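You operate a simulated robot arm through the tools that you are given. There is no shell and no other tool. Be economical: measure what you need, move in short steps, check, and stop when the job is done.

Carry out the task below with a simulated robot arm. There is one attempt and no reset: what you move stays moved.

JOB
Mill two ran hot: open its water valves, reset and restart at 600 rpm.
Fine: both of mill two's water valves first; Reset takes once it has cooled to 45 C; Start last; no new fault or trip; leave the other controls as they are.

The check looks at the end state, three seconds after you hand in, the way a careful person would. Anything else that was tipped, shoved, dropped, spilled or broken makes it a failure.

ROBOT AND FRAMES
A 6-joint arm with a two-finger parallel gripper, fixed in place. Base frame: the origin is at the foot of the arm, x ahead of it, y to its left, z up. Lengths are in cm, angles in degrees, forces in N, time in s.
With the tool pointing down near the work surface it reaches from about 10 to 56 cm from the base axis. Its first joint turns from -66.0 to 66.0 degrees. Payload 2.7 kg.
Tool frame: the origin (TCP) lies between the finger pads and is the grasp point; the fingertips stand 2.3 cm ahead of it; z points along the fingers, y is the line along which they close. The gripper opens to 9.4 cm. The fingers are 3.8 cm wide and 1 cm thick; the gripper's body (5.4 by 9.6 cm) begins 3.9 cm behind the TCP.
Orientation is that of the tool frame in the base frame, as [roll, pitch, yaw] about the fixed x, y, z axes, in that order (R = Rz(yaw) Ry(pitch) Rx(roll)). With the fingers straight down and closing along the base's y, the tool's x points along the base's -x, its y along +y and its z along -z.

CONTROLS
- The arm moves only by the tool drive_tool. Its argument "moves" is a list of rows, each an object of numbers (a shift or turn left out is 0, a gripper value left out holds the last): "x", "y", "z": the shift along the tool's x, y, z in cm; "ax", "ay", "az": the turn, a rotation vector about the tool's x, y, z in degrees. In form: [{"x": .., "y": .., "z": .., "ax": .., "ay": .., "az": ..}, ...]. A call has 1 to 10 rows; each row shifts and turns the commanded pose from where the row before left it, along the tool's axes as they then stand. "jaw" is the gripper command, from -1 (shut) to 1 (fully open), values between in proportion, set as the call begins (left out, the last holds). A row lasts 0.2 s, in which the tool goes at most 5 cm and 8.6 degrees; a call with a longer step from one row to the next is refused whole, and so is a gripper value outside its range. A pose out of reach is approached as far as the arm can. The call stops where the force on the tool passes 70 N (or 10 N more than at its start, if that is more) or the arm is blocked; 0.2 s more then pass. The fingers move at their own pace (about 4.5 cm/s each) and stop on an object; they squeeze with about 26 N. The grip force told is the motor's: it shows also when the fingers shut on nothing. Time passes only in rows, and 0.2 s behind the last, so rows that do not move let the fingers close. It gives the time, the measured TCP pose, the force on the tool (base axes), the opening and the grip force at its end, in the units of the frame above (readings bear some noise).
- Cameras (640 x 400 px; columns grow to the right, rows downward): "scene" is fixed at [6.81, -42.43, 140.49]; the picture's right is [0.84, -0.54, 0.00], its down [-0.31, -0.49, -0.82] and it looks along [0.44, 0.69, -0.58] (base axes); focal length 227 px, centre (320, 200). "wrist" rides on the gripper at [-3.9, 0, -4.4] in the tool frame; the picture's right is [0.00, -1.00, 0.00], its down [0.97, 0.00, -0.24] and it looks along [0.24, 0.00, 0.97] (tool axes); focal length 218 px, centre (320, 200).
- get_image(camera): a new picture of that camera. It takes no simulated time.
- locate(camera, pixels): for up to 12 pixels [column, row] of the newest picture of that camera ("zoom" is the newest enlarged one), the place [x, y, z] in the base frame of the surface seen there, good to about 0.2 cm. It takes no simulated time.
- zoom(camera, box): a new picture of the part [left, top, right, bottom] of that camera's present view, enlarged. It takes no simulated time.
- hand_in(): hands the job in; it is judged then, once.

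Go step by step. Measure first, check grasps and placings, and put right what went wrong. The budget is 80 turns and 34 pictures, counting those below and the enlarged ones. Unless the task says otherwise, let go and move clear before handing in, and close with one line.

The tools are called by a JSON object that holds its "name" and its "arguments". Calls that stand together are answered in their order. drive_tool: Moves the arm, as the interface text tells. Its arguments: {"type":"object","properties":{"moves":{"type":"array","items":{"type":"object","properties":{"x":{"type":"number"},"y":{"type":"number"},"z":{"type":"number"},"ax":{"type":"number"},"ay":{"type":"number"},"az":{"type":"number"}}}},"jaw":{"type":"number"}},"required":["moves"]} The other tools are called the same way: get_image (camera) takes a picture; locate (camera, pixels) gives the place of the surface under pixels of a picture; zoom (camera, box) takes an enlarged picture of a part of a camera's view; hand_in () hands the job in.

At the start:

```text
time: 0.0
ee_pos: [30.51, 18.88, 130.03]
tcp_rot: [180.0, 0.1, -180.0]
force: [0.1, -0.1, 0.8]
opening: 9.41
grip_force: 0.0
```

scene: 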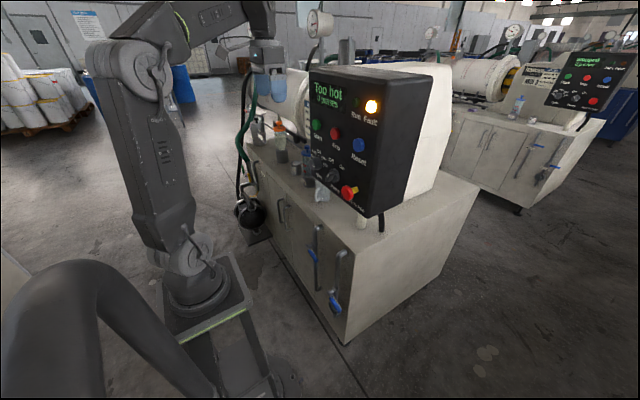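
wrist: 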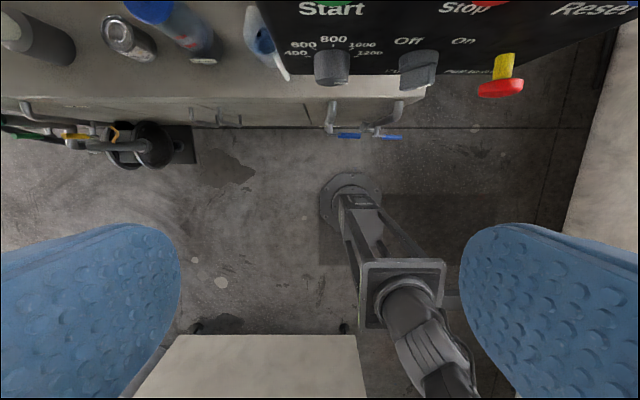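

The near panel (about 340,130) reads "Too hot" with a fault lamp on, and two blue-handled valves are low on its cabinet front (312,255 and 335,300). I'll zoom in on both.

{"name": "zoom", "arguments": {"camera": "scene", "box": [290, 60, 420, 220]}}

{"name": "zoom", "arguments": {"camera": "scene", "box": [225, 170, 385, 340]}}

{"name": "zoom", "arguments": {"camera": "wrist", "box": [230, 0, 640, 160]}}

```text
2.50 times, centred on (355, 140) of scene
```

zoom: 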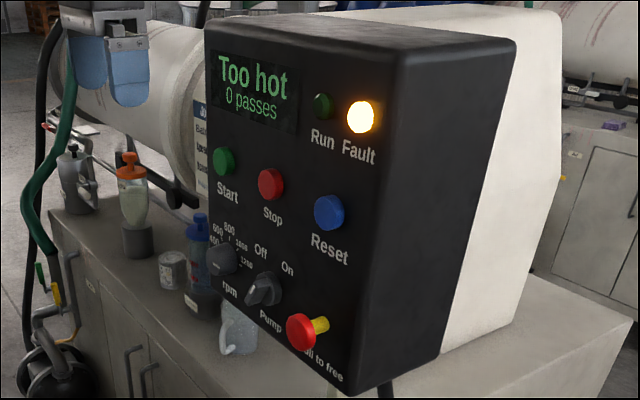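

```text
2.35 times, centred on (305, 255) of scene
```

zoom: 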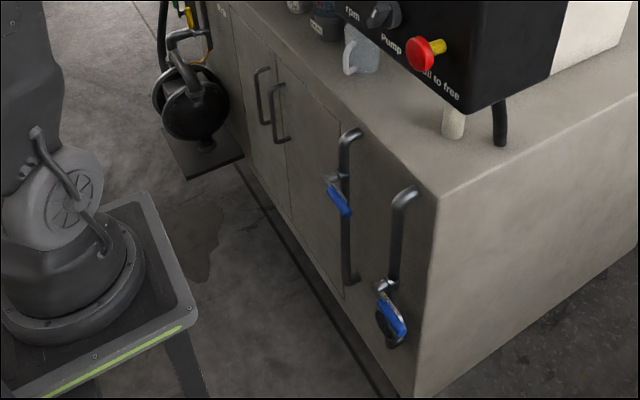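

```text
1.56 times, centred on (435, 80) of wrist
```

zoom: 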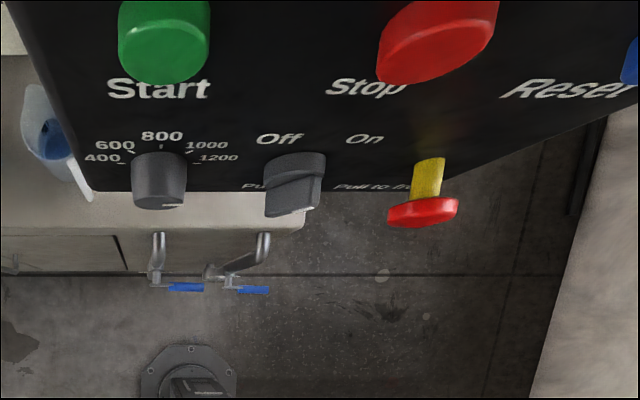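

The panel shows Start, Stop, Reset, an rpm dial, the pump switch and the e-stop. I'll check which mill this is, then locate the features.

{"name": "zoom", "arguments": {"camera": "scene", "box": [275, 200, 375, 330]}}

{"name": "zoom", "arguments": {"camera": "scene", "box": [430, 30, 640, 200]}}

{"name": "locate", "arguments": {"camera": "scene", "pixels": [[317, 125], [335, 132], [358, 145], [319, 165], [332, 176], [348, 193], [312, 70], [310, 250], [316, 261], [330, 292], [338, 311], [347, 260]]}}

```text
3.08 times, centred on (325, 265) of scene
```

zoom: 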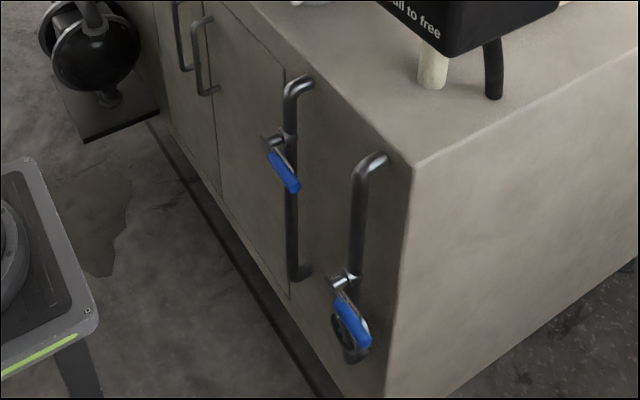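

```text
2.35 times, centred on (535, 115) of scene
```

zoom: 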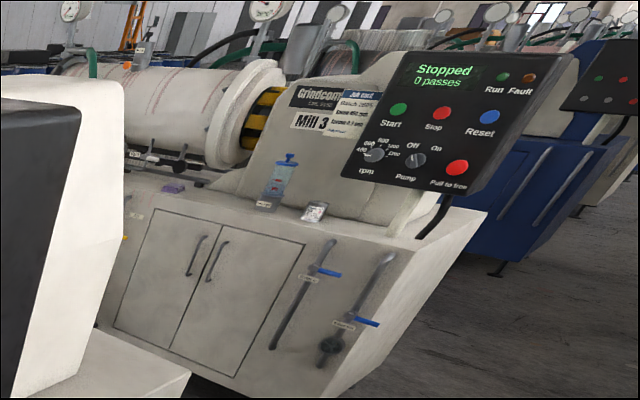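

```text
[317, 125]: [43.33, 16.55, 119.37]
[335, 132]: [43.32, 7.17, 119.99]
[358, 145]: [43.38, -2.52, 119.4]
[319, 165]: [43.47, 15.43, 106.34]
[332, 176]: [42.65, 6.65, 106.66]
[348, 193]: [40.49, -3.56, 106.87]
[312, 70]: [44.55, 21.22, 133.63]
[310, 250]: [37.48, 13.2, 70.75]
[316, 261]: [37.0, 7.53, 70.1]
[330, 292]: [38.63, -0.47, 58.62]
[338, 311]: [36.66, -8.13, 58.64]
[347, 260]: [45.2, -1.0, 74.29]
```

The panel face is at about x=43, with the rpm dial at (43.5, 15.4, 106.3), and its buttons are mapped too. The two valve levers stick out horizontally toward -y. I'll turn the tool to point forward (+x) so I can view the panel squarely.

{"name": "drive_tool", "arguments": {"moves": [{"ay": -8.5}, {"ay": -8.5}, {"ay": -8.5}, {"ay": -8.5}, {"ay": -8.5}, {"ay": -8.5}, {"ay": -8.5}, {"ay": -8.5}, {"ay": -8.5}, {"ay": -8.5}], "jaw": -1}}

{"name": "drive_tool", "arguments": {"moves": [{"ay": -5}, {"y": -4, "z": -2}, {"y": -4, "z": -2}, {"x": 2, "y": -2, "z": -2}]}}

{"name": "get_image", "arguments": {"camera": "wrist"}}

```text
time: 2.2
ee_pos: [30.36, 18.94, 129.91]
tcp_rot: [179.2, 85.1, 179.3]
force: [-0.1, -0.3, 0.5]
opening: 0.02
grip_force: 26.3
```

```text
time: 3.2
ee_pos: [25.03, 9.89, 130.27]
tcp_rot: [177.1, 89.9, 177.1]
force: [0.4, 0.0, 0.0]
opening: 0.0
grip_force: 26.1
out of reach, approached as far as the arm can: row 4
```

```text
26 pictures are left
```

wrist: 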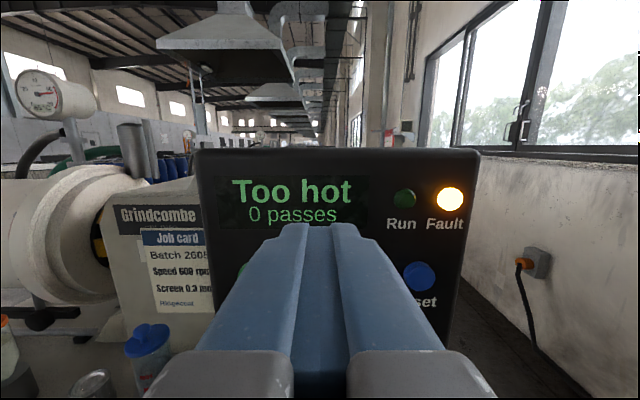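

The job card confirms 600 rpm. I'll lower to see the dials.

{"name": "drive_tool", "arguments": {"moves": [{"x": 4}, {"x": 4}, {"x": 4}, {"x": 4}, {"x": 2}]}}

{"name": "get_image", "arguments": {"camera": "wrist"}}

```text
time: 4.4
ee_pos: [31.71, 16.1, 122.41]
tcp_rot: [68.8, 89.9, 68.7]
force: [0.5, -0.4, 0.2]
opening: 0.0
grip_force: 25.7
out of reach, approached as far as the arm can: row 1, 2, 3, 4, 5
```

```text
25 pictures are left
```

wrist: 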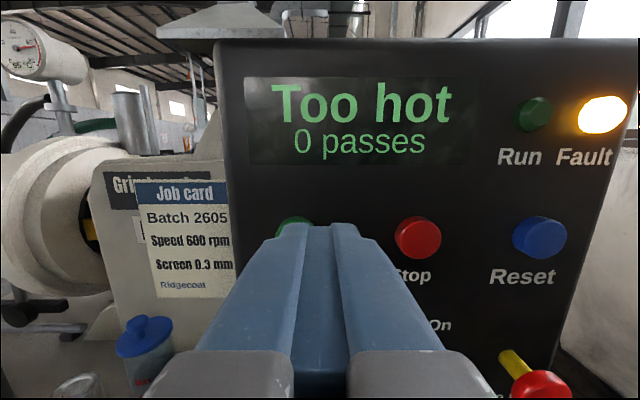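

The horizontal tool can't retract that far (it settled at x≈31.7, z≈122.4). I'll check where the commanded pose stands with a small downward step.

{"name": "drive_tool", "arguments": {"moves": [{"x": 1}]}}

```text
time: 4.8
ee_pos: [32.06, 16.32, 121.61]
tcp_rot: [52.6, 90.0, 52.4]
force: [-0.7, -0.1, -0.2]
opening: 0.01
grip_force: 26.9
out of reach, approached as far as the arm can: row 1
```

The command resets to the measured pose, so horizontal low poses near the base are out of reach. I'll tilt the tool to 45° downward and descend to view the valves.

{"name": "drive_tool", "arguments": {"moves": [{"ay": 8.5, "x": 0, "z": -1}, {"ay": 8.5, "z": -1}, {"ay": 8.5, "z": -1}, {"ay": 8.5, "z": -1}, {"ay": 8.5, "z": -1}, {"ay": 2.5}]}}

{"name": "drive_tool", "arguments": {"moves": [{"x": 3.5, "y": -1.2, "z": 2.2}, {"x": 3.5, "y": -1.2, "z": 2.2}, {"x": 3.5, "y": -1.2, "z": 2.2}, {"x": 3.5, "y": -1.2, "z": 2.2}, {"x": 3.5, "y": -1.2, "z": 2.2}, {"x": 3.5, "y": -1.2, "z": 2.2}]}}

{"name": "get_image", "arguments": {"camera": "wrist"}}

```text
time: 6.2
ee_pos: [27.36, 16.32, 123.14]
tcp_rot: [-180.0, 44.9, -179.9]
force: [-0.4, -0.7, 0.4]
opening: 0.0
grip_force: 25.9
```

```text
time: 7.6
ee_pos: [28.24, 15.05, 110.15]
tcp_rot: [-180.0, 45.0, 180.0]
force: [-0.2, -0.2, 0.6]
opening: 0.01
grip_force: 25.9
out of reach, approached as far as the arm can: row 3, 4, 5, 6
```

```text
24 pictures are left
```

wrist: 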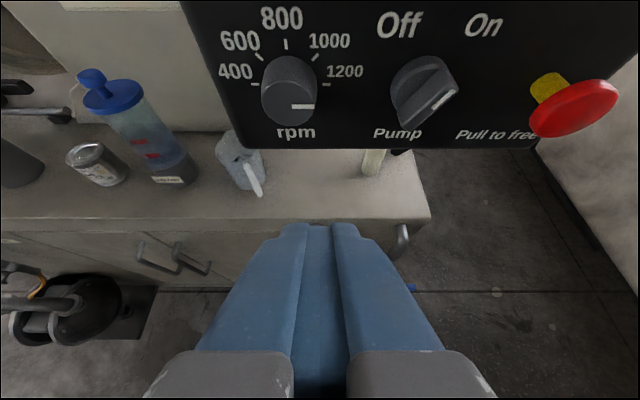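

The rpm dial's white mark points right, to 1200, so it needs turning to 600 later. Now I'll point the tool down and descend in front of the valves.

{"name": "drive_tool", "arguments": {"moves": [{"ay": 8.5, "z": -1}, {"ay": 8.5, "z": -1}, {"ay": 8.5}, {"ay": 8.5}, {"ay": 8.5}, {"ay": 2.5}]}}

{"name": "drive_tool", "arguments": {"moves": [{"z": 4, "y": -2}, {"z": 4, "y": -2}, {"z": 4, "y": -2}, {"z": 4, "y": -2}, {"z": 4, "y": -1.5}, {"z": 4}, {"z": 4}]}}

{"name": "drive_tool", "arguments": {"moves": [{"ay": -8.5}, {"ay": -8.5}, {"ay": -8.5}, {"ay": -8.5}, {"ay": -8.5}]}}

{"name": "get_image", "arguments": {"camera": "wrist"}}

```text
time: 9.0
ee_pos: [26.74, 15.35, 111.62]
tcp_rot: [179.9, 0.0, -179.9]
force: [-0.3, 0.3, 0.5]
opening: 0.0
grip_force: 26.1
```

```text
time: 10.6
ee_pos: [26.81, 5.78, 83.55]
tcp_rot: [180.0, 0.2, 180.0]
force: [-0.2, 0.0, 0.6]
opening: 0.0
grip_force: 26.1
```

```text
time: 11.8
ee_pos: [29.59, 7.56, 82.85]
tcp_rot: [179.9, 42.6, 179.9]
force: [0.4, -0.3, 0.4]
opening: 0.0
grip_force: 26.0
out of reach, approached as far as the arm can: row 1, 3, 4, 5
```

```text
23 pictures are left
```

wrist: 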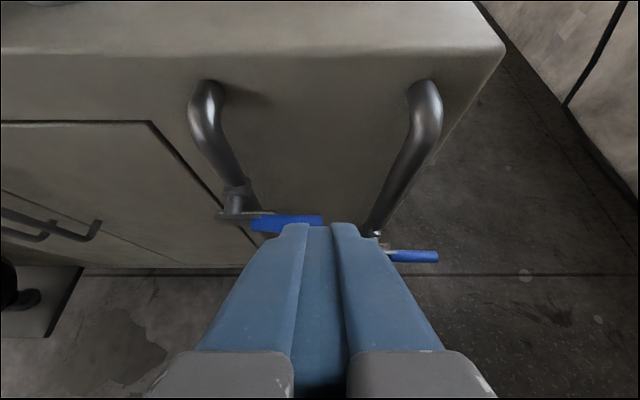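

Both closed levers are visible at (285,222) and (415,256). I'll zoom in and locate them precisely.

{"name": "zoom", "arguments": {"camera": "wrist", "box": [180, 150, 460, 290]}}

{"name": "locate", "arguments": {"camera": "wrist", "pixels": [[235, 195], [235, 215], [262, 223], [318, 219], [395, 255], [434, 257], [376, 234], [230, 165], [395, 190], [290, 120]]}}

```text
2.29 times, centred on (320, 220) of wrist
```

zoom: 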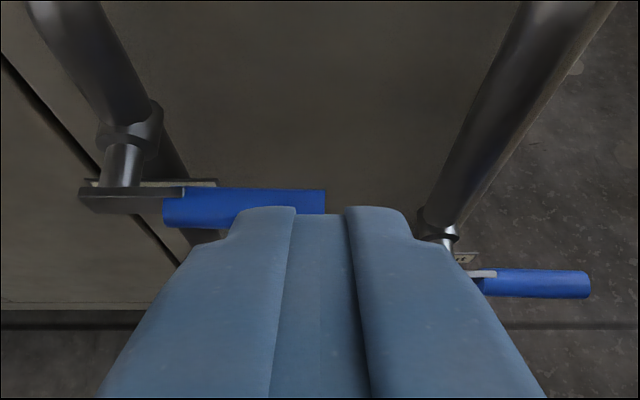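

```text
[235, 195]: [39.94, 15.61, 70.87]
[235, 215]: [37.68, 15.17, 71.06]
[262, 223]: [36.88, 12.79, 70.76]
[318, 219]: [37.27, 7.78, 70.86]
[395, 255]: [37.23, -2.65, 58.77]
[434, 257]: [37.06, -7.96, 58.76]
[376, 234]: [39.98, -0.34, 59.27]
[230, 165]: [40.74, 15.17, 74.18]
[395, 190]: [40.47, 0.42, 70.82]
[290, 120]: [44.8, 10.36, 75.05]
```

A tag plate sits behind each lever and may show the opening direction. I'll zoom in from the scene camera.

{"name": "zoom", "arguments": {"camera": "scene", "box": [296, 230, 346, 320]}}

{"name": "zoom", "arguments": {"camera": "scene", "box": [520, 130, 570, 190]}}

```text
4.44 times, centred on (321, 275) of scene
```

zoom: 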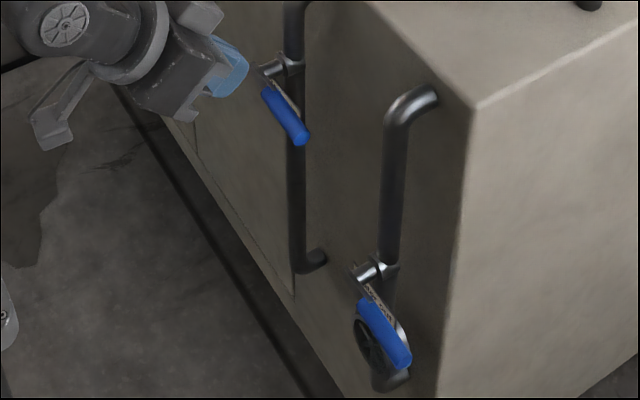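

```text
6.67 times, centred on (545, 160) of scene
```

zoom: 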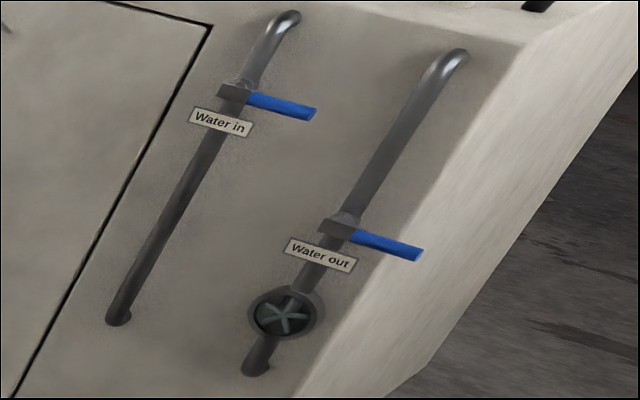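

The tags on mill 3 read "Water in" and "Water out", and mill two has the same layout. Mill two's upper lever pivots near (y 15.2, z 70.4) and its tip is at y 7.8. I'll advance along the tool axis to just above the lever end.

{"name": "drive_tool", "arguments": {"moves": [{"y": 0.6, "z": 3, "ay": -2}, {"z": 3}, {"z": 3}]}}

{"name": "get_image", "arguments": {"camera": "wrist"}}

```text
time: 12.6
ee_pos: [35.9, 8.23, 76.38]
tcp_rot: [-179.9, 44.6, 180.0]
force: [0.4, -1.3, -0.5]
opening: 0.03
grip_force: 26.0
```

```text
19 pictures are left
```

wrist: 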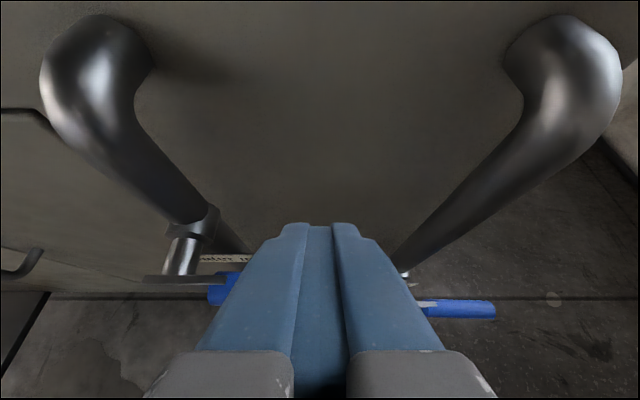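

The fingertip is just above the upper lever end. I'll press down gently.

{"name": "drive_tool", "arguments": {"moves": [{"x": 0.7, "z": 1.4}, {"x": 0.7, "z": 0.7}, {"x": 0.7, "z": 0.7, "y": 0.1}, {"x": 0.7, "z": 0.7, "y": 0.1}]}}

{"name": "get_image", "arguments": {"camera": "wrist"}}

```text
time: 13.5
ee_pos: [36.19, 8.21, 73.4]
tcp_rot: [179.9, 45.3, 179.5]
force: [-20.6, 2.9, 36.8]
opening: 0.0
grip_force: 26.3
stopped in row 4: the force on the tool passed its limit (the readings are from after the stop); the commanded pose is now the measured one
```

```text
18 pictures are left
```

wrist: 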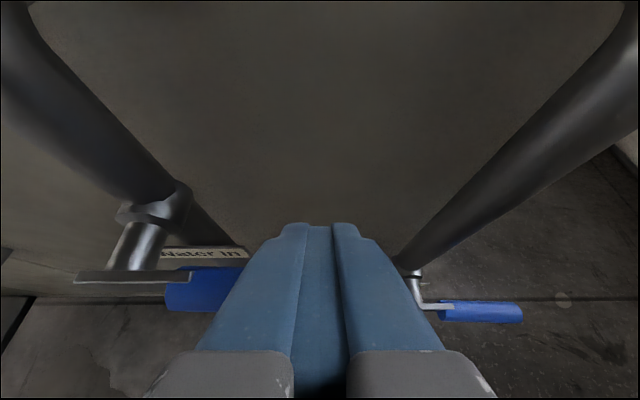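

The force built to about 42 N and the lever did not move, so downward is against the stop. I'll back off and come from underneath to lift it.

{"name": "drive_tool", "arguments": {"moves": [{"z": -2.5}, {"z": -2.5}, {"x": 2, "z": 2}, {"x": 2, "z": 2}, {"x": 2, "z": 2}, {"x": 0.8, "z": 0.8}]}}

```text
time: 14.9
ee_pos: [32.85, 8.28, 66.87]
tcp_rot: [179.8, 45.1, 179.5]
force: [-0.5, -0.8, -0.3]
opening: 0.0
grip_force: 26.1
```

The fingers are below and in front of the lever. I'll move forward under it and lift gradually.

{"name": "drive_tool", "arguments": {"moves": [{"x": -1.5, "z": 1.5}, {"x": -0.7, "z": -0.7}, {"x": -0.7, "z": -0.7}, {"x": -0.7, "z": -0.7, "y": 0.1}, {"x": -0.7, "z": -0.7, "y": 0.1}]}}

{"name": "get_image", "arguments": {"camera": "wrist"}}

```text
time: 16.1
ee_pos: [34.82, 8.47, 71.1]
tcp_rot: [179.9, 45.0, 179.6]
force: [-9.0, 5.6, -3.4]
opening: 0.02
grip_force: 26.4
```

```text
17 pictures are left
```

wrist: 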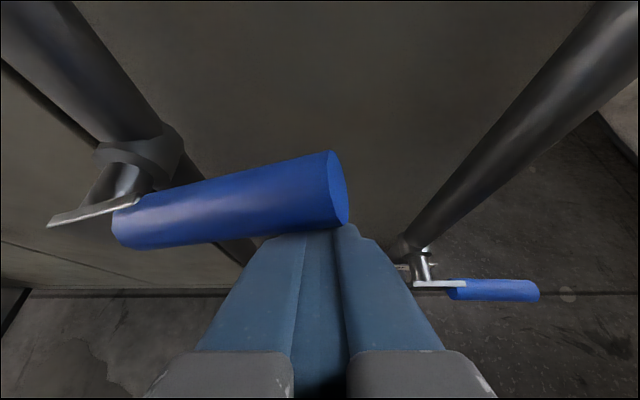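

The lever is turning up. I'll follow the arc to vertical.

{"name": "drive_tool", "arguments": {"moves": [{"x": -0.81, "z": -0.81, "y": 0.2}, {"x": -0.95, "z": -0.95, "y": 0.8}, {"x": -0.78, "z": -0.78, "y": 1.15}, {"x": -0.54, "z": -0.54, "y": 1.35}, {"x": -0.28, "z": -0.28, "y": 1.5}, {"y": 0.2}]}}

{"name": "get_image", "arguments": {"camera": "wrist"}}

```text
time: 17.5
ee_pos: [35.04, 13.81, 75.84]
tcp_rot: [179.6, 45.1, 179.6]
force: [-9.1, -2.6, 1.8]
opening: 0.02
grip_force: 26.0
```

```text
16 pictures are left
```

wrist: 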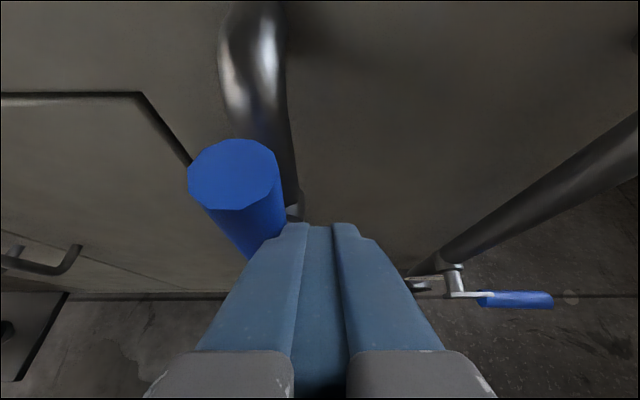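

The lever is nearly upright. I'll nudge it against its stop.

{"name": "drive_tool", "arguments": {"moves": [{"y": 0.4}, {"y": 0.4}, {"y": 0.4}]}}

{"name": "zoom", "arguments": {"camera": "scene", "box": [280, 210, 350, 320]}}

```text
time: 18.3
ee_pos: [34.87, 14.37, 75.85]
tcp_rot: [179.7, 45.2, 178.6]
force: [14.9, -41.6, 10.1]
opening: 0.0
grip_force: 26.1
```

```text
3.64 times, centred on (315, 265) of scene
```

zoom: 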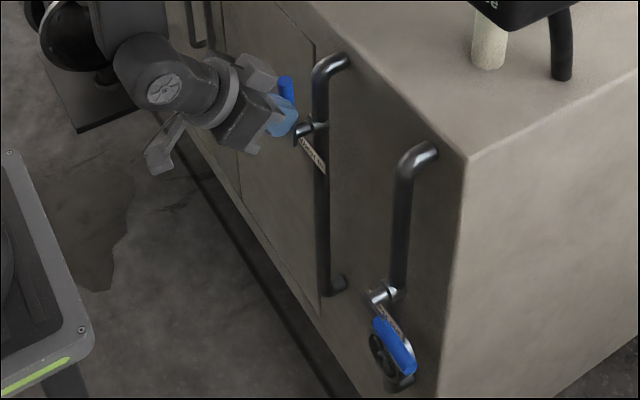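

The stop force is reached, so valve 1 is open. I'll retreat and go below the second lever's end.

{"name": "drive_tool", "arguments": {"moves": [{"y": -1.5}, {"z": -4}, {"x": 2.1, "z": 2.1, "y": -2.55}, {"x": 2.1, "z": 2.1, "y": -2.55}, {"x": 2.1, "z": 2.1, "y": -2.55}, {"x": 2.1, "z": 2.1, "y": -2.55}, {"x": 2.1, "z": 2.1, "y": -2.55}, {"x": 2.1, "z": 2.1, "y": -2.55}]}}

```text
time: 20.1
ee_pos: [32.13, -2.02, 60.89]
tcp_rot: [179.8, 45.1, 179.4]
force: [-0.2, -0.4, -0.7]
opening: 0.0
grip_force: 26.2
```

{"name": "drive_tool", "arguments": {"moves": [{"x": 2.1, "z": 2.1, "y": -2.7}, {"x": 2.1, "z": 2.1, "y": -2.7}]}}

{"name": "get_image", "arguments": {"camera": "wrist"}}

```text
time: 20.7
ee_pos: [32.03, -7.31, 54.82]
tcp_rot: [179.7, 45.2, 179.5]
force: [-0.3, -0.7, 0.6]
opening: 0.0
grip_force: 26.4
```

```text
14 pictures are left
```

wrist: 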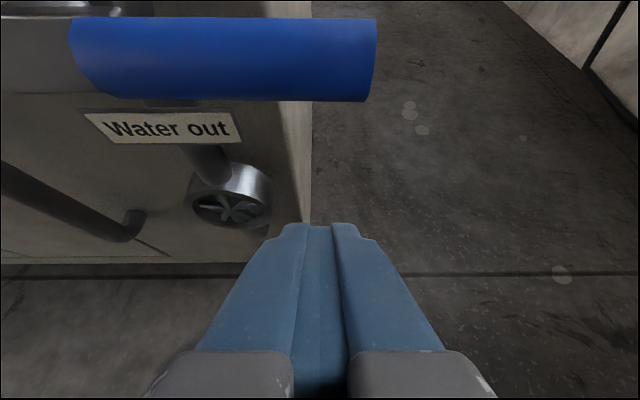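

I'm below the "Water out" lever. I'll move forward, lift, then follow the same arc.

{"name": "drive_tool", "arguments": {"moves": [{"x": -2.05, "z": 2.05}, {"x": -0.74, "z": -0.74}, {"x": -0.74, "z": -0.74}, {"x": -0.74, "z": -0.74}, {"x": -0.74, "z": -0.74}, {"x": -0.81, "z": -0.81, "y": 0.2}]}}

{"name": "drive_tool", "arguments": {"moves": [{"x": -0.95, "z": -0.95, "y": 0.8}, {"x": -0.78, "z": -0.78, "y": 1.15}, {"x": -0.54, "z": -0.54, "y": 1.35}, {"x": -0.28, "z": -0.28, "y": 1.5}, {"y": 0.3}, {"y": 0.4}]}}

{"name": "get_image", "arguments": {"camera": "wrist"}}

```text
time: 22.1
ee_pos: [34.93, -7.03, 60.21]
tcp_rot: [179.8, 45.1, 179.4]
force: [-5.8, 3.3, -2.3]
opening: 0.0
grip_force: 25.8
```

```text
time: 23.5
ee_pos: [35.1, -1.62, 63.75]
tcp_rot: [179.9, 45.3, 179.1]
force: [0.9, -18.0, 8.2]
opening: 0.01
grip_force: 26.1
```

```text
13 pictures are left
```

wrist: 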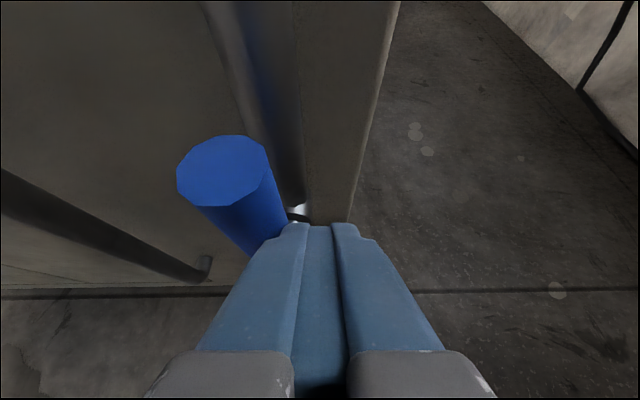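

The second lever is at its stop. I'll give one more nudge, then retreat and rise in front of the panel.

{"name": "drive_tool", "arguments": {"moves": [{"y": 0.4}, {"y": 0.2}, {"y": -2}, {"z": -4}, {"x": -3, "z": -3}, {"x": -3, "z": -3}, {"x": -3, "z": -3}, {"x": -3, "z": -3}, {"x": -3, "z": -3}, {"x": -3, "z": -3}]}}

{"name": "drive_tool", "arguments": {"moves": [{"x": -3, "z": -3}, {"x": -3, "z": -3, "y": 2}, {"x": -3, "z": -3, "y": 2}, {"y": 3}]}}

{"name": "get_image", "arguments": {"camera": "scene"}}

{"name": "get_image", "arguments": {"camera": "wrist"}}

```text
time: 25.7
ee_pos: [35.65, -2.6, 91.06]
tcp_rot: [179.9, 44.9, 179.5]
force: [0.3, 0.0, 0.5]
opening: 0.03
grip_force: 26.7
out of reach, approached as far as the arm can: row 8, 9, 10
```

```text
time: 26.7
ee_pos: [35.41, 2.47, 99.51]
tcp_rot: [179.9, 45.2, 179.4]
force: [0.1, -0.5, -0.1]
opening: 0.01
grip_force: 26.0
out of reach, approached as far as the arm can: row 3
```

```text
12 pictures are left
```

scene: 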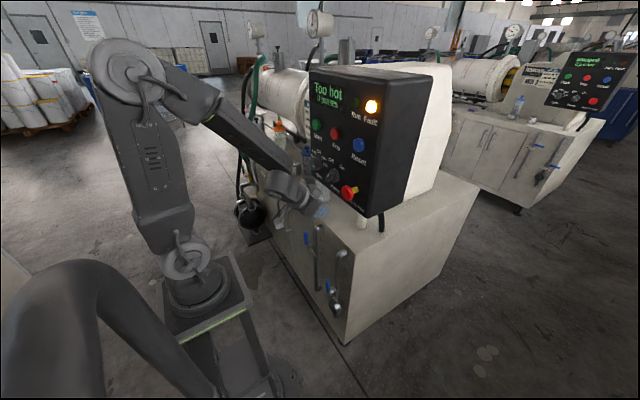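

```text
11 pictures are left
```

wrist: 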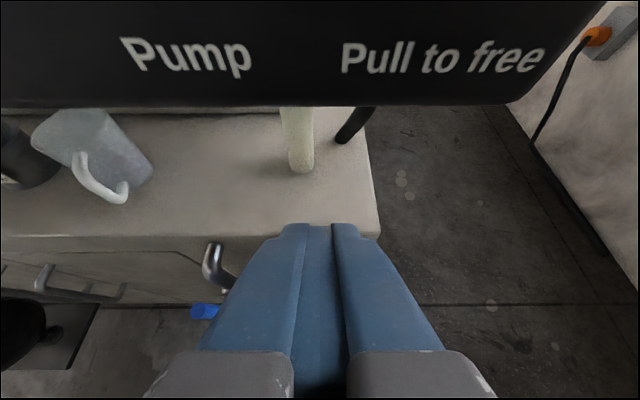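

Both blue levers now stand along their pipes (305,238 and 330,285). I'll back off, rise, and turn the tool horizontal toward the panel.

{"name": "drive_tool", "arguments": {"moves": [{"z": -3}, {"x": -2.2, "z": -2.2, "y": 2}, {"x": -2.2, "z": -2.2, "y": 2}, {"x": -2.2, "z": -2.2, "y": 2}, {"x": -2.2, "z": -2.2, "y": 2}, {"x": -2.2, "z": -2.2, "y": 1}, {"x": -2.2, "z": -2.2}]}}

{"name": "drive_tool", "arguments": {"moves": [{"ay": -8.5}, {"ay": -8.5}, {"ay": -8.5}, {"ay": -8.5}, {"ay": -8.5}, {"ay": -2.5}]}}

{"name": "get_image", "arguments": {"camera": "wrist"}}

```text
time: 28.3
ee_pos: [33.47, 11.47, 120.34]
tcp_rot: [179.8, 45.0, 179.5]
force: [-0.6, -1.0, 0.2]
opening: 0.0
grip_force: 26.2
out of reach, approached as far as the arm can: row 1, 2
```

```text
time: 29.7
ee_pos: [33.33, 11.37, 120.21]
tcp_rot: [37.9, 89.9, 37.5]
force: [0.0, -0.2, -1.6]
opening: 0.0
grip_force: 25.6
```

```text
10 pictures are left
```

wrist: 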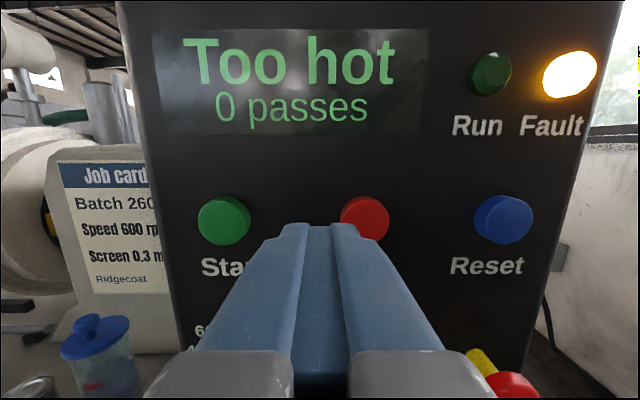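

Still hot; the cooling needs time, so I'll set the dial meanwhile. Opening the jaws and descending in front of the rpm dial.

{"name": "drive_tool", "arguments": {"moves": [{"x": 3.5, "y": 1, "z": 0.5}, {"x": 3.5, "y": 1, "z": 0.5}, {"x": 3.5, "y": 1, "z": 0.5}, {"x": 3.5, "y": 1, "z": 0.5}], "jaw": 0.3}}

{"name": "get_image", "arguments": {"camera": "wrist"}}

```text
time: 30.7
ee_pos: [35.51, 15.22, 106.41]
tcp_rot: [51.1, 89.8, 50.7]
force: [1.3, 0.6, -0.2]
opening: 6.12
grip_force: 0.1
```

```text
9 pictures are left
```

wrist: 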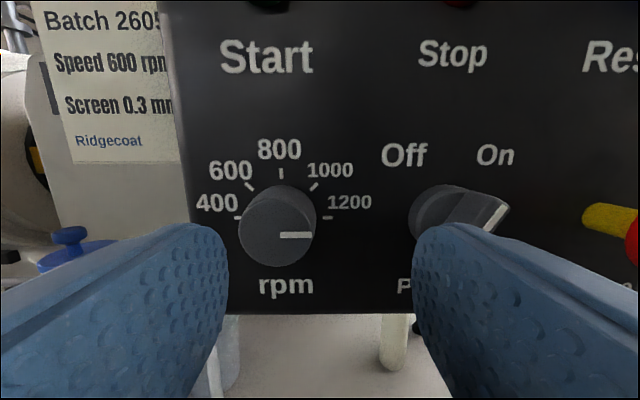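

The horizontal pose is reachable, and the dial clearly points to 1200. I'll measure the knob.

{"name": "locate", "arguments": {"camera": "wrist", "pixels": [[275, 235], [245, 235], [311, 230], [272, 260], [278, 210], [280, 192], [240, 217], [330, 217], [248, 186], [315, 186], [300, 236]]}}

```text
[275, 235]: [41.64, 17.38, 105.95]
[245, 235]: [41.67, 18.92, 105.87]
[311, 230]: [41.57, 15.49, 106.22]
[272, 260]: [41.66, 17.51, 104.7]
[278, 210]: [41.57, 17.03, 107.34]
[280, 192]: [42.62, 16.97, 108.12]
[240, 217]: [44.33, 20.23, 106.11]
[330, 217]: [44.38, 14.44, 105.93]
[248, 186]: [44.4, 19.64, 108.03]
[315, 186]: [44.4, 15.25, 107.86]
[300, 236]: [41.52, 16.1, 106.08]
```

Knob centre is (17.2, 106.0), radius about 1.8, front at x≈41.6 with the panel at 44.4, leaning about 4°. The 600 tick is 135° counter-clockwise of the pointer. I'll centre, align with the panel normal, and pre-roll +67°.

{"name": "drive_tool", "arguments": {"moves": [{"x": 0.4, "y": 2, "ay": -4.4}, {"az": 8.4}, {"az": 8.4}, {"az": 8.4}, {"az": 8.4}, {"az": 8.4}, {"az": 8.4}, {"az": 8.4}, {"az": 8.4}]}}

```text
time: 32.7
ee_pos: [35.52, 17.28, 105.92]
tcp_rot: [85.2, 22.4, 87.7]
force: [0.3, -0.4, 0.0]
opening: 6.11
grip_force: 0.1
```

{"name": "drive_tool", "arguments": {"moves": [{"z": 1.5, "x": 0.14, "y": -0.32}, {"z": 1.5}, {"z": 1.4}, {"z": 1.2}]}}

{"name": "get_image", "arguments": {"camera": "wrist"}}

```text
time: 33.7
ee_pos: [41.1, 17.22, 105.83]
tcp_rot: [85.2, 22.6, 87.7]
force: [-0.2, 0.6, -0.1]
opening: 6.11
grip_force: 0.0
```

```text
8 pictures are left
```

wrist: 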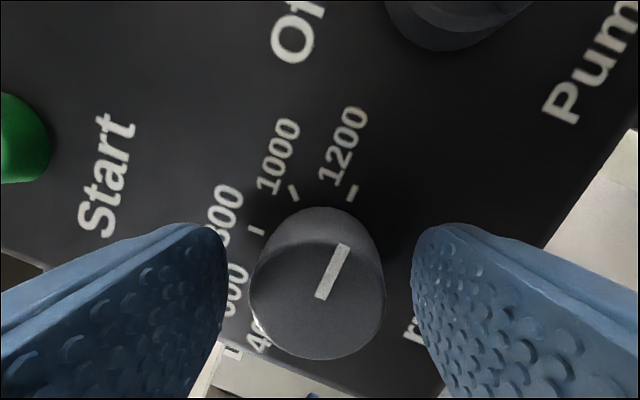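

The knob is centred between the pads. I'll close and turn counter-clockwise 135°.

{"name": "drive_tool", "arguments": {"moves": [{}, {}, {}, {}], "jaw": -1}}

{"name": "drive_tool", "arguments": {"moves": [{"az": -8.4}, {"az": -8.4}, {"az": -8.4}, {"az": -8.4}, {"az": -8.4}, {"az": -8.4}, {"az": -8.4}, {"az": -8.4}]}}

{"name": "drive_tool", "arguments": {"moves": [{"az": -8.4}, {"az": -8.4}, {"az": -8.4}, {"az": -8.4}, {"az": -8.4}, {"az": -8.4}, {"az": -8.4}, {"az": -8.4}]}}

{"name": "get_image", "arguments": {"camera": "wrist"}}

```text
time: 34.7
ee_pos: [41.1, 17.11, 105.93]
tcp_rot: [85.3, 22.6, 87.7]
force: [5.1, 0.2, -1.8]
opening: 4.02
grip_force: 44.6
```

```text
time: 36.5
ee_pos: [41.05, 17.46, 106.11]
tcp_rot: [-0.8, 85.4, -0.9]
force: [-17.3, 22.5, 2.8]
opening: 4.01
grip_force: 45.6
```

```text
time: 38.3
ee_pos: [41.02, 17.51, 105.79]
tcp_rot: [-85.6, 22.5, -88.4]
force: [-9.9, 22.7, -20.9]
opening: 3.94
grip_force: 45.0
```

```text
7 pictures are left
```

wrist: 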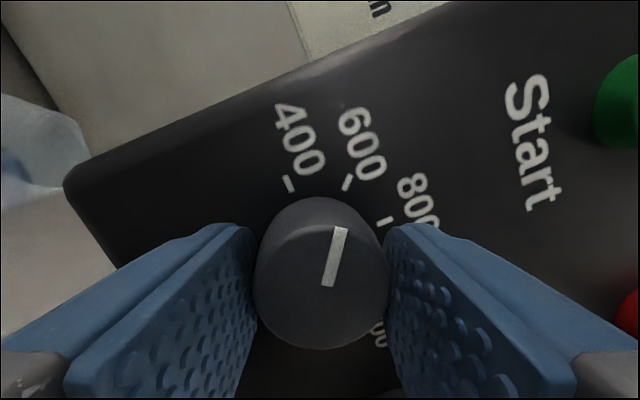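

The pointer looks to be near 600. I'll measure the pointer ends and ticks precisely.

{"name": "locate", "arguments": {"camera": "wrist", "pixels": [[328, 284], [341, 230], [334, 258], [290, 183], [347, 182], [385, 220], [288, 178], [351, 176]]}}

```text
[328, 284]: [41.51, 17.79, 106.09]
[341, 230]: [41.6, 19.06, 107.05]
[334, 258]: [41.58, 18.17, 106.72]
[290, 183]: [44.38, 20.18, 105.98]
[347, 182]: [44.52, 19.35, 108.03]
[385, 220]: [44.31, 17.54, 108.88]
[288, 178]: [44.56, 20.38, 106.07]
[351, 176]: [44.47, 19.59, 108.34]
```

The pointer reads about 45–53° left of vertical, so near 600. I'll release, back off and look squarely.

{"name": "drive_tool", "arguments": {"moves": [{}, {}, {}, {"z": -2}, {"z": -2}, {"z": -1.5}], "jaw": 0.3}}

{"name": "drive_tool", "arguments": {"moves": [{"az": 8.4}, {"az": 8.4}, {"az": 8.4}, {"az": 8.4}, {"az": 8.4}, {"az": 8.4}, {"az": 8.4}, {"az": 8.4}, {"x": 1.5}]}}

{"name": "zoom", "arguments": {"camera": "wrist", "box": [180, 100, 420, 250]}}

```text
time: 39.7
ee_pos: [35.61, 17.28, 105.71]
tcp_rot: [-85.1, 22.9, -88.6]
force: [1.0, -0.1, 0.2]
opening: 6.09
grip_force: 0.1
```

```text
time: 41.7
ee_pos: [35.86, 17.2, 103.94]
tcp_rot: [2.9, 85.5, 2.5]
force: [-0.1, 0.0, -0.2]
opening: 6.12
grip_force: 0.2
```

```text
2.67 times, centred on (300, 175) of wrist
```

zoom: 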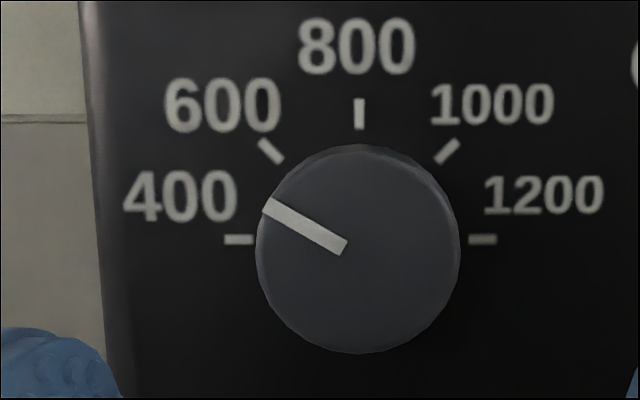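

The pointer sits about 16° past 600 toward 400, and the knob's centre is really y≈17.48. I'll regrip centred and turn about 16° clockwise.

{"name": "drive_tool", "arguments": {"moves": [{"x": -1.6, "y": 0.28}, {"z": 1.5}, {"z": 1.5}, {"z": 1.2}, {"z": 1.1}]}}

{"name": "drive_tool", "arguments": {"moves": [{}, {}, {}, {"az": 5.4}, {"az": 5.4}, {"az": 5.4}, {}], "jaw": -1}}

{"name": "drive_tool", "arguments": {"moves": [{}, {}, {}, {"z": -2}, {"z": -2}, {"z": -1.5, "az": -8}, {"az": -8.2, "x": 1.5}], "jaw": 0.3}}

{"name": "get_image", "arguments": {"camera": "wrist"}}

```text
time: 42.9
ee_pos: [40.99, 17.46, 105.95]
tcp_rot: [1.5, 85.6, 1.1]
force: [-0.9, -0.5, 0.2]
opening: 6.09
grip_force: 0.1
```

```text
time: 44.5
ee_pos: [40.91, 17.41, 105.97]
tcp_rot: [74.9, 72.9, 74.8]
force: [6.6, -5.5, -7.9]
opening: 3.93
grip_force: 45.3
```

```text
time: 46.1
ee_pos: [35.51, 17.75, 104.16]
tcp_rot: [0.5, 85.6, 0.1]
force: [0.7, -0.5, -0.7]
opening: 6.13
grip_force: 0.2
```

```text
5 pictures are left
```

wrist: 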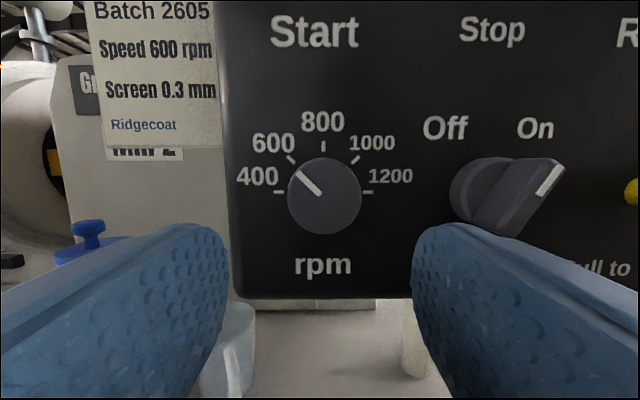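

The pointer is now on 600, and the plate reads "Mill 2". Next I'll check the temperature gauge.

{"name": "drive_tool", "arguments": {"moves": [{"x": -4}, {"x": -4}, {"x": -4}, {"x": -3}, {"ay": 4.4}, {"y": -3}, {"y": -4}, {"y": -4}, {"y": -4}, {"y": -4}], "jaw": -1}}

{"name": "zoom", "arguments": {"camera": "scene", "box": [300, 5, 348, 35]}}

```text
time: 48.3
ee_pos: [34.45, -1.17, 119.26]
tcp_rot: [121.0, 89.7, 120.5]
force: [-0.3, -0.9, 0.1]
opening: 0.05
grip_force: 25.5
```

```text
13.33 times, centred on (324, 20) of scene
```

zoom: 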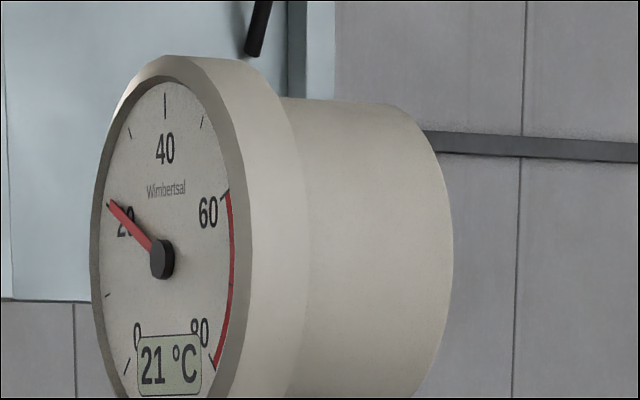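

It reads 21 °C, but there are two gauges in view, so I'll check which one belongs to mill 2.

{"name": "locate", "arguments": {"camera": "scene", "pixels": [[316, 22], [256, 30], [318, 50]]}}

{"name": "zoom", "arguments": {"camera": "scene", "box": [236, 15, 276, 45]}}

```text
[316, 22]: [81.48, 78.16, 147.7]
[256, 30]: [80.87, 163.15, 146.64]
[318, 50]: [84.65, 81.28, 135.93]
```

```text
13.33 times, centred on (256, 30) of scene
```

zoom: 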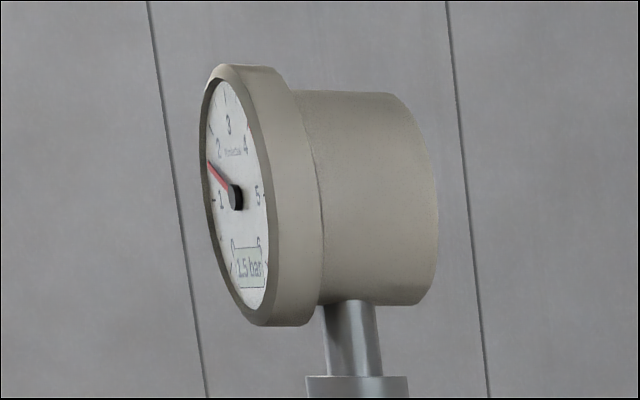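

Mill 2 is at 21 °C, cool enough. I'll press Reset gently.

{"name": "drive_tool", "arguments": {"moves": [{"y": -1.4, "z": 2}, {"z": 2}, {"z": 2}, {"z": 0.5}, {"z": 0.3}, {"z": 0.3}]}}

```text
time: 49.7
ee_pos: [41.35, -2.6, 119.29]
tcp_rot: [48.7, 89.8, 48.3]
force: [-3.0, 0.9, 1.2]
opening: 0.02
grip_force: 26.1
```

{"name": "drive_tool", "arguments": {"moves": [{"z": 0.2}, {"z": 0.2}, {"z": 0.2}]}}

```text
time: 50.5
ee_pos: [41.89, -2.68, 119.08]
tcp_rot: [50.8, 89.9, 50.3]
force: [-26.5, -2.6, 5.0]
opening: 0.0
grip_force: 25.7
```

The button bottomed at about 26 N. I'll back off and check the panel.

{"name": "drive_tool", "arguments": {"moves": [{"z": -2}, {"z": -4}, {"y": 3}]}}

{"name": "zoom", "arguments": {"camera": "scene", "box": [290, 60, 420, 220]}}

```text
time: 51.3
ee_pos: [36.03, 0.31, 119.14]
tcp_rot: [70.6, 89.9, 70.2]
force: [0.3, 0.2, -0.2]
opening: 0.01
grip_force: 26.4
```

```text
2.50 times, centred on (355, 140) of scene
```

zoom: 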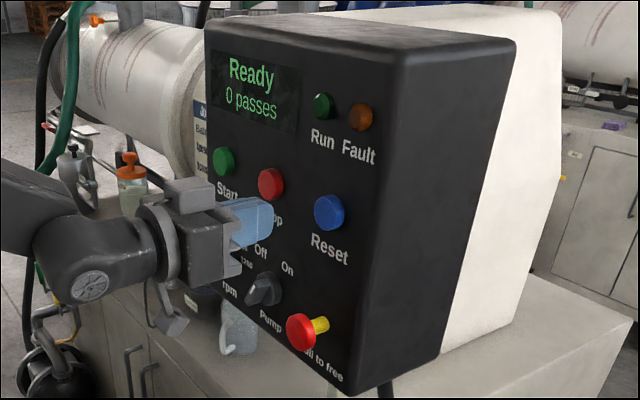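

The panel shows "Ready" and the Fault lamp is off. Start sits directly above the rpm dial at y≈17.3; I'll move there and press it.

{"name": "drive_tool", "arguments": {"moves": [{"y": 4.3}, {"y": 4.3}, {"y": 4.3}, {"y": 4.1, "x": -0.3}, {"z": 2}, {"z": 2}, {"z": 1}]}}

{"name": "drive_tool", "arguments": {"moves": [{"z": 0.25}, {"z": 0.25}, {"z": 0.25}, {"z": 0.15}]}}

```text
time: 52.9
ee_pos: [41.13, 17.21, 119.45]
tcp_rot: [63.4, 89.9, 63.0]
force: [-1.0, 0.0, -0.1]
opening: 0.01
grip_force: 25.9
```

```text
time: 53.9
ee_pos: [41.84, 17.21, 119.37]
tcp_rot: [74.8, 89.9, 74.4]
force: [-27.9, -6.4, -1.6]
opening: 0.02
grip_force: 26.5
```

The press met about 28 N. I'll back away and check the result.

{"name": "drive_tool", "arguments": {"moves": [{"z": -2}, {"z": -4}, {"x": -3, "z": -1}, {"x": -3, "z": -1}, {}, {}, {}]}}

{"name": "get_image", "arguments": {"camera": "wrist"}}

```text
time: 55.5
ee_pos: [33.91, 17.22, 125.42]
tcp_rot: [61.3, 89.8, 60.9]
force: [-0.4, -0.1, -0.6]
opening: 0.0
grip_force: 26.1
```

```text
1 pictures are left
```

wrist: 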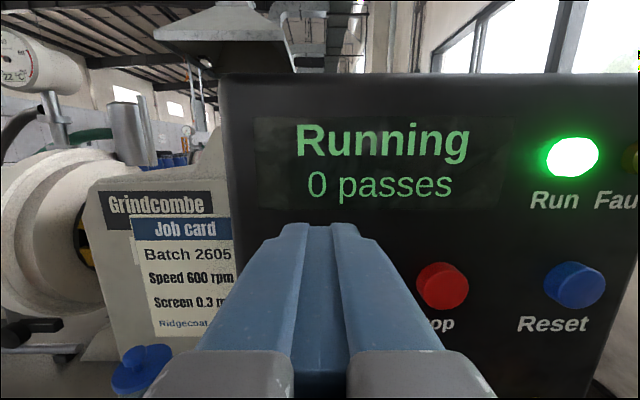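

The display says "Running" and the Run lamp is green. I'll wait briefly and do a final scene check.

{"name": "drive_tool", "arguments": {"moves": [{}, {}, {}, {}, {}, {}, {}, {}, {}, {}]}}

{"name": "zoom", "arguments": {"camera": "scene", "box": [230, 60, 450, 340]}}

```text
time: 57.7
ee_pos: [33.97, 17.17, 125.4]
tcp_rot: [63.4, 89.8, 63.0]
force: [-0.4, -0.2, -0.3]
opening: 0.01
grip_force: 26.0
```

```text
1.43 times, centred on (340, 200) of scene
```

zoom: 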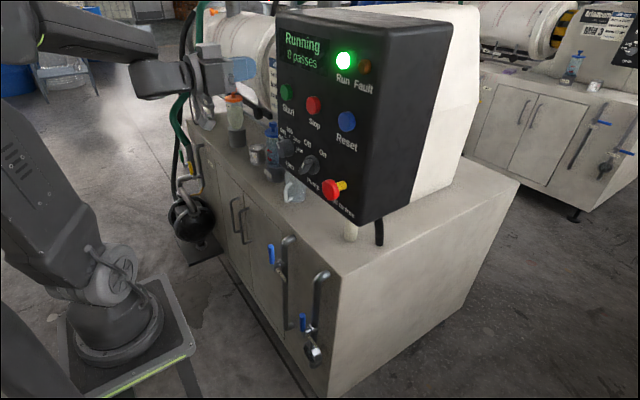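

The mill is running with no fault, both valve levers are upright along their pipes, and the arm is clear. I'm handing in.

{"name": "hand_in", "arguments": {}}

```text
The job is handed in.
```

Mill two is running again with its dial set to 600 rpm: both water valves are open, Reset took once it had cooled to about 21 °C, Start was pressed last, and no new fault showed when I handed in.
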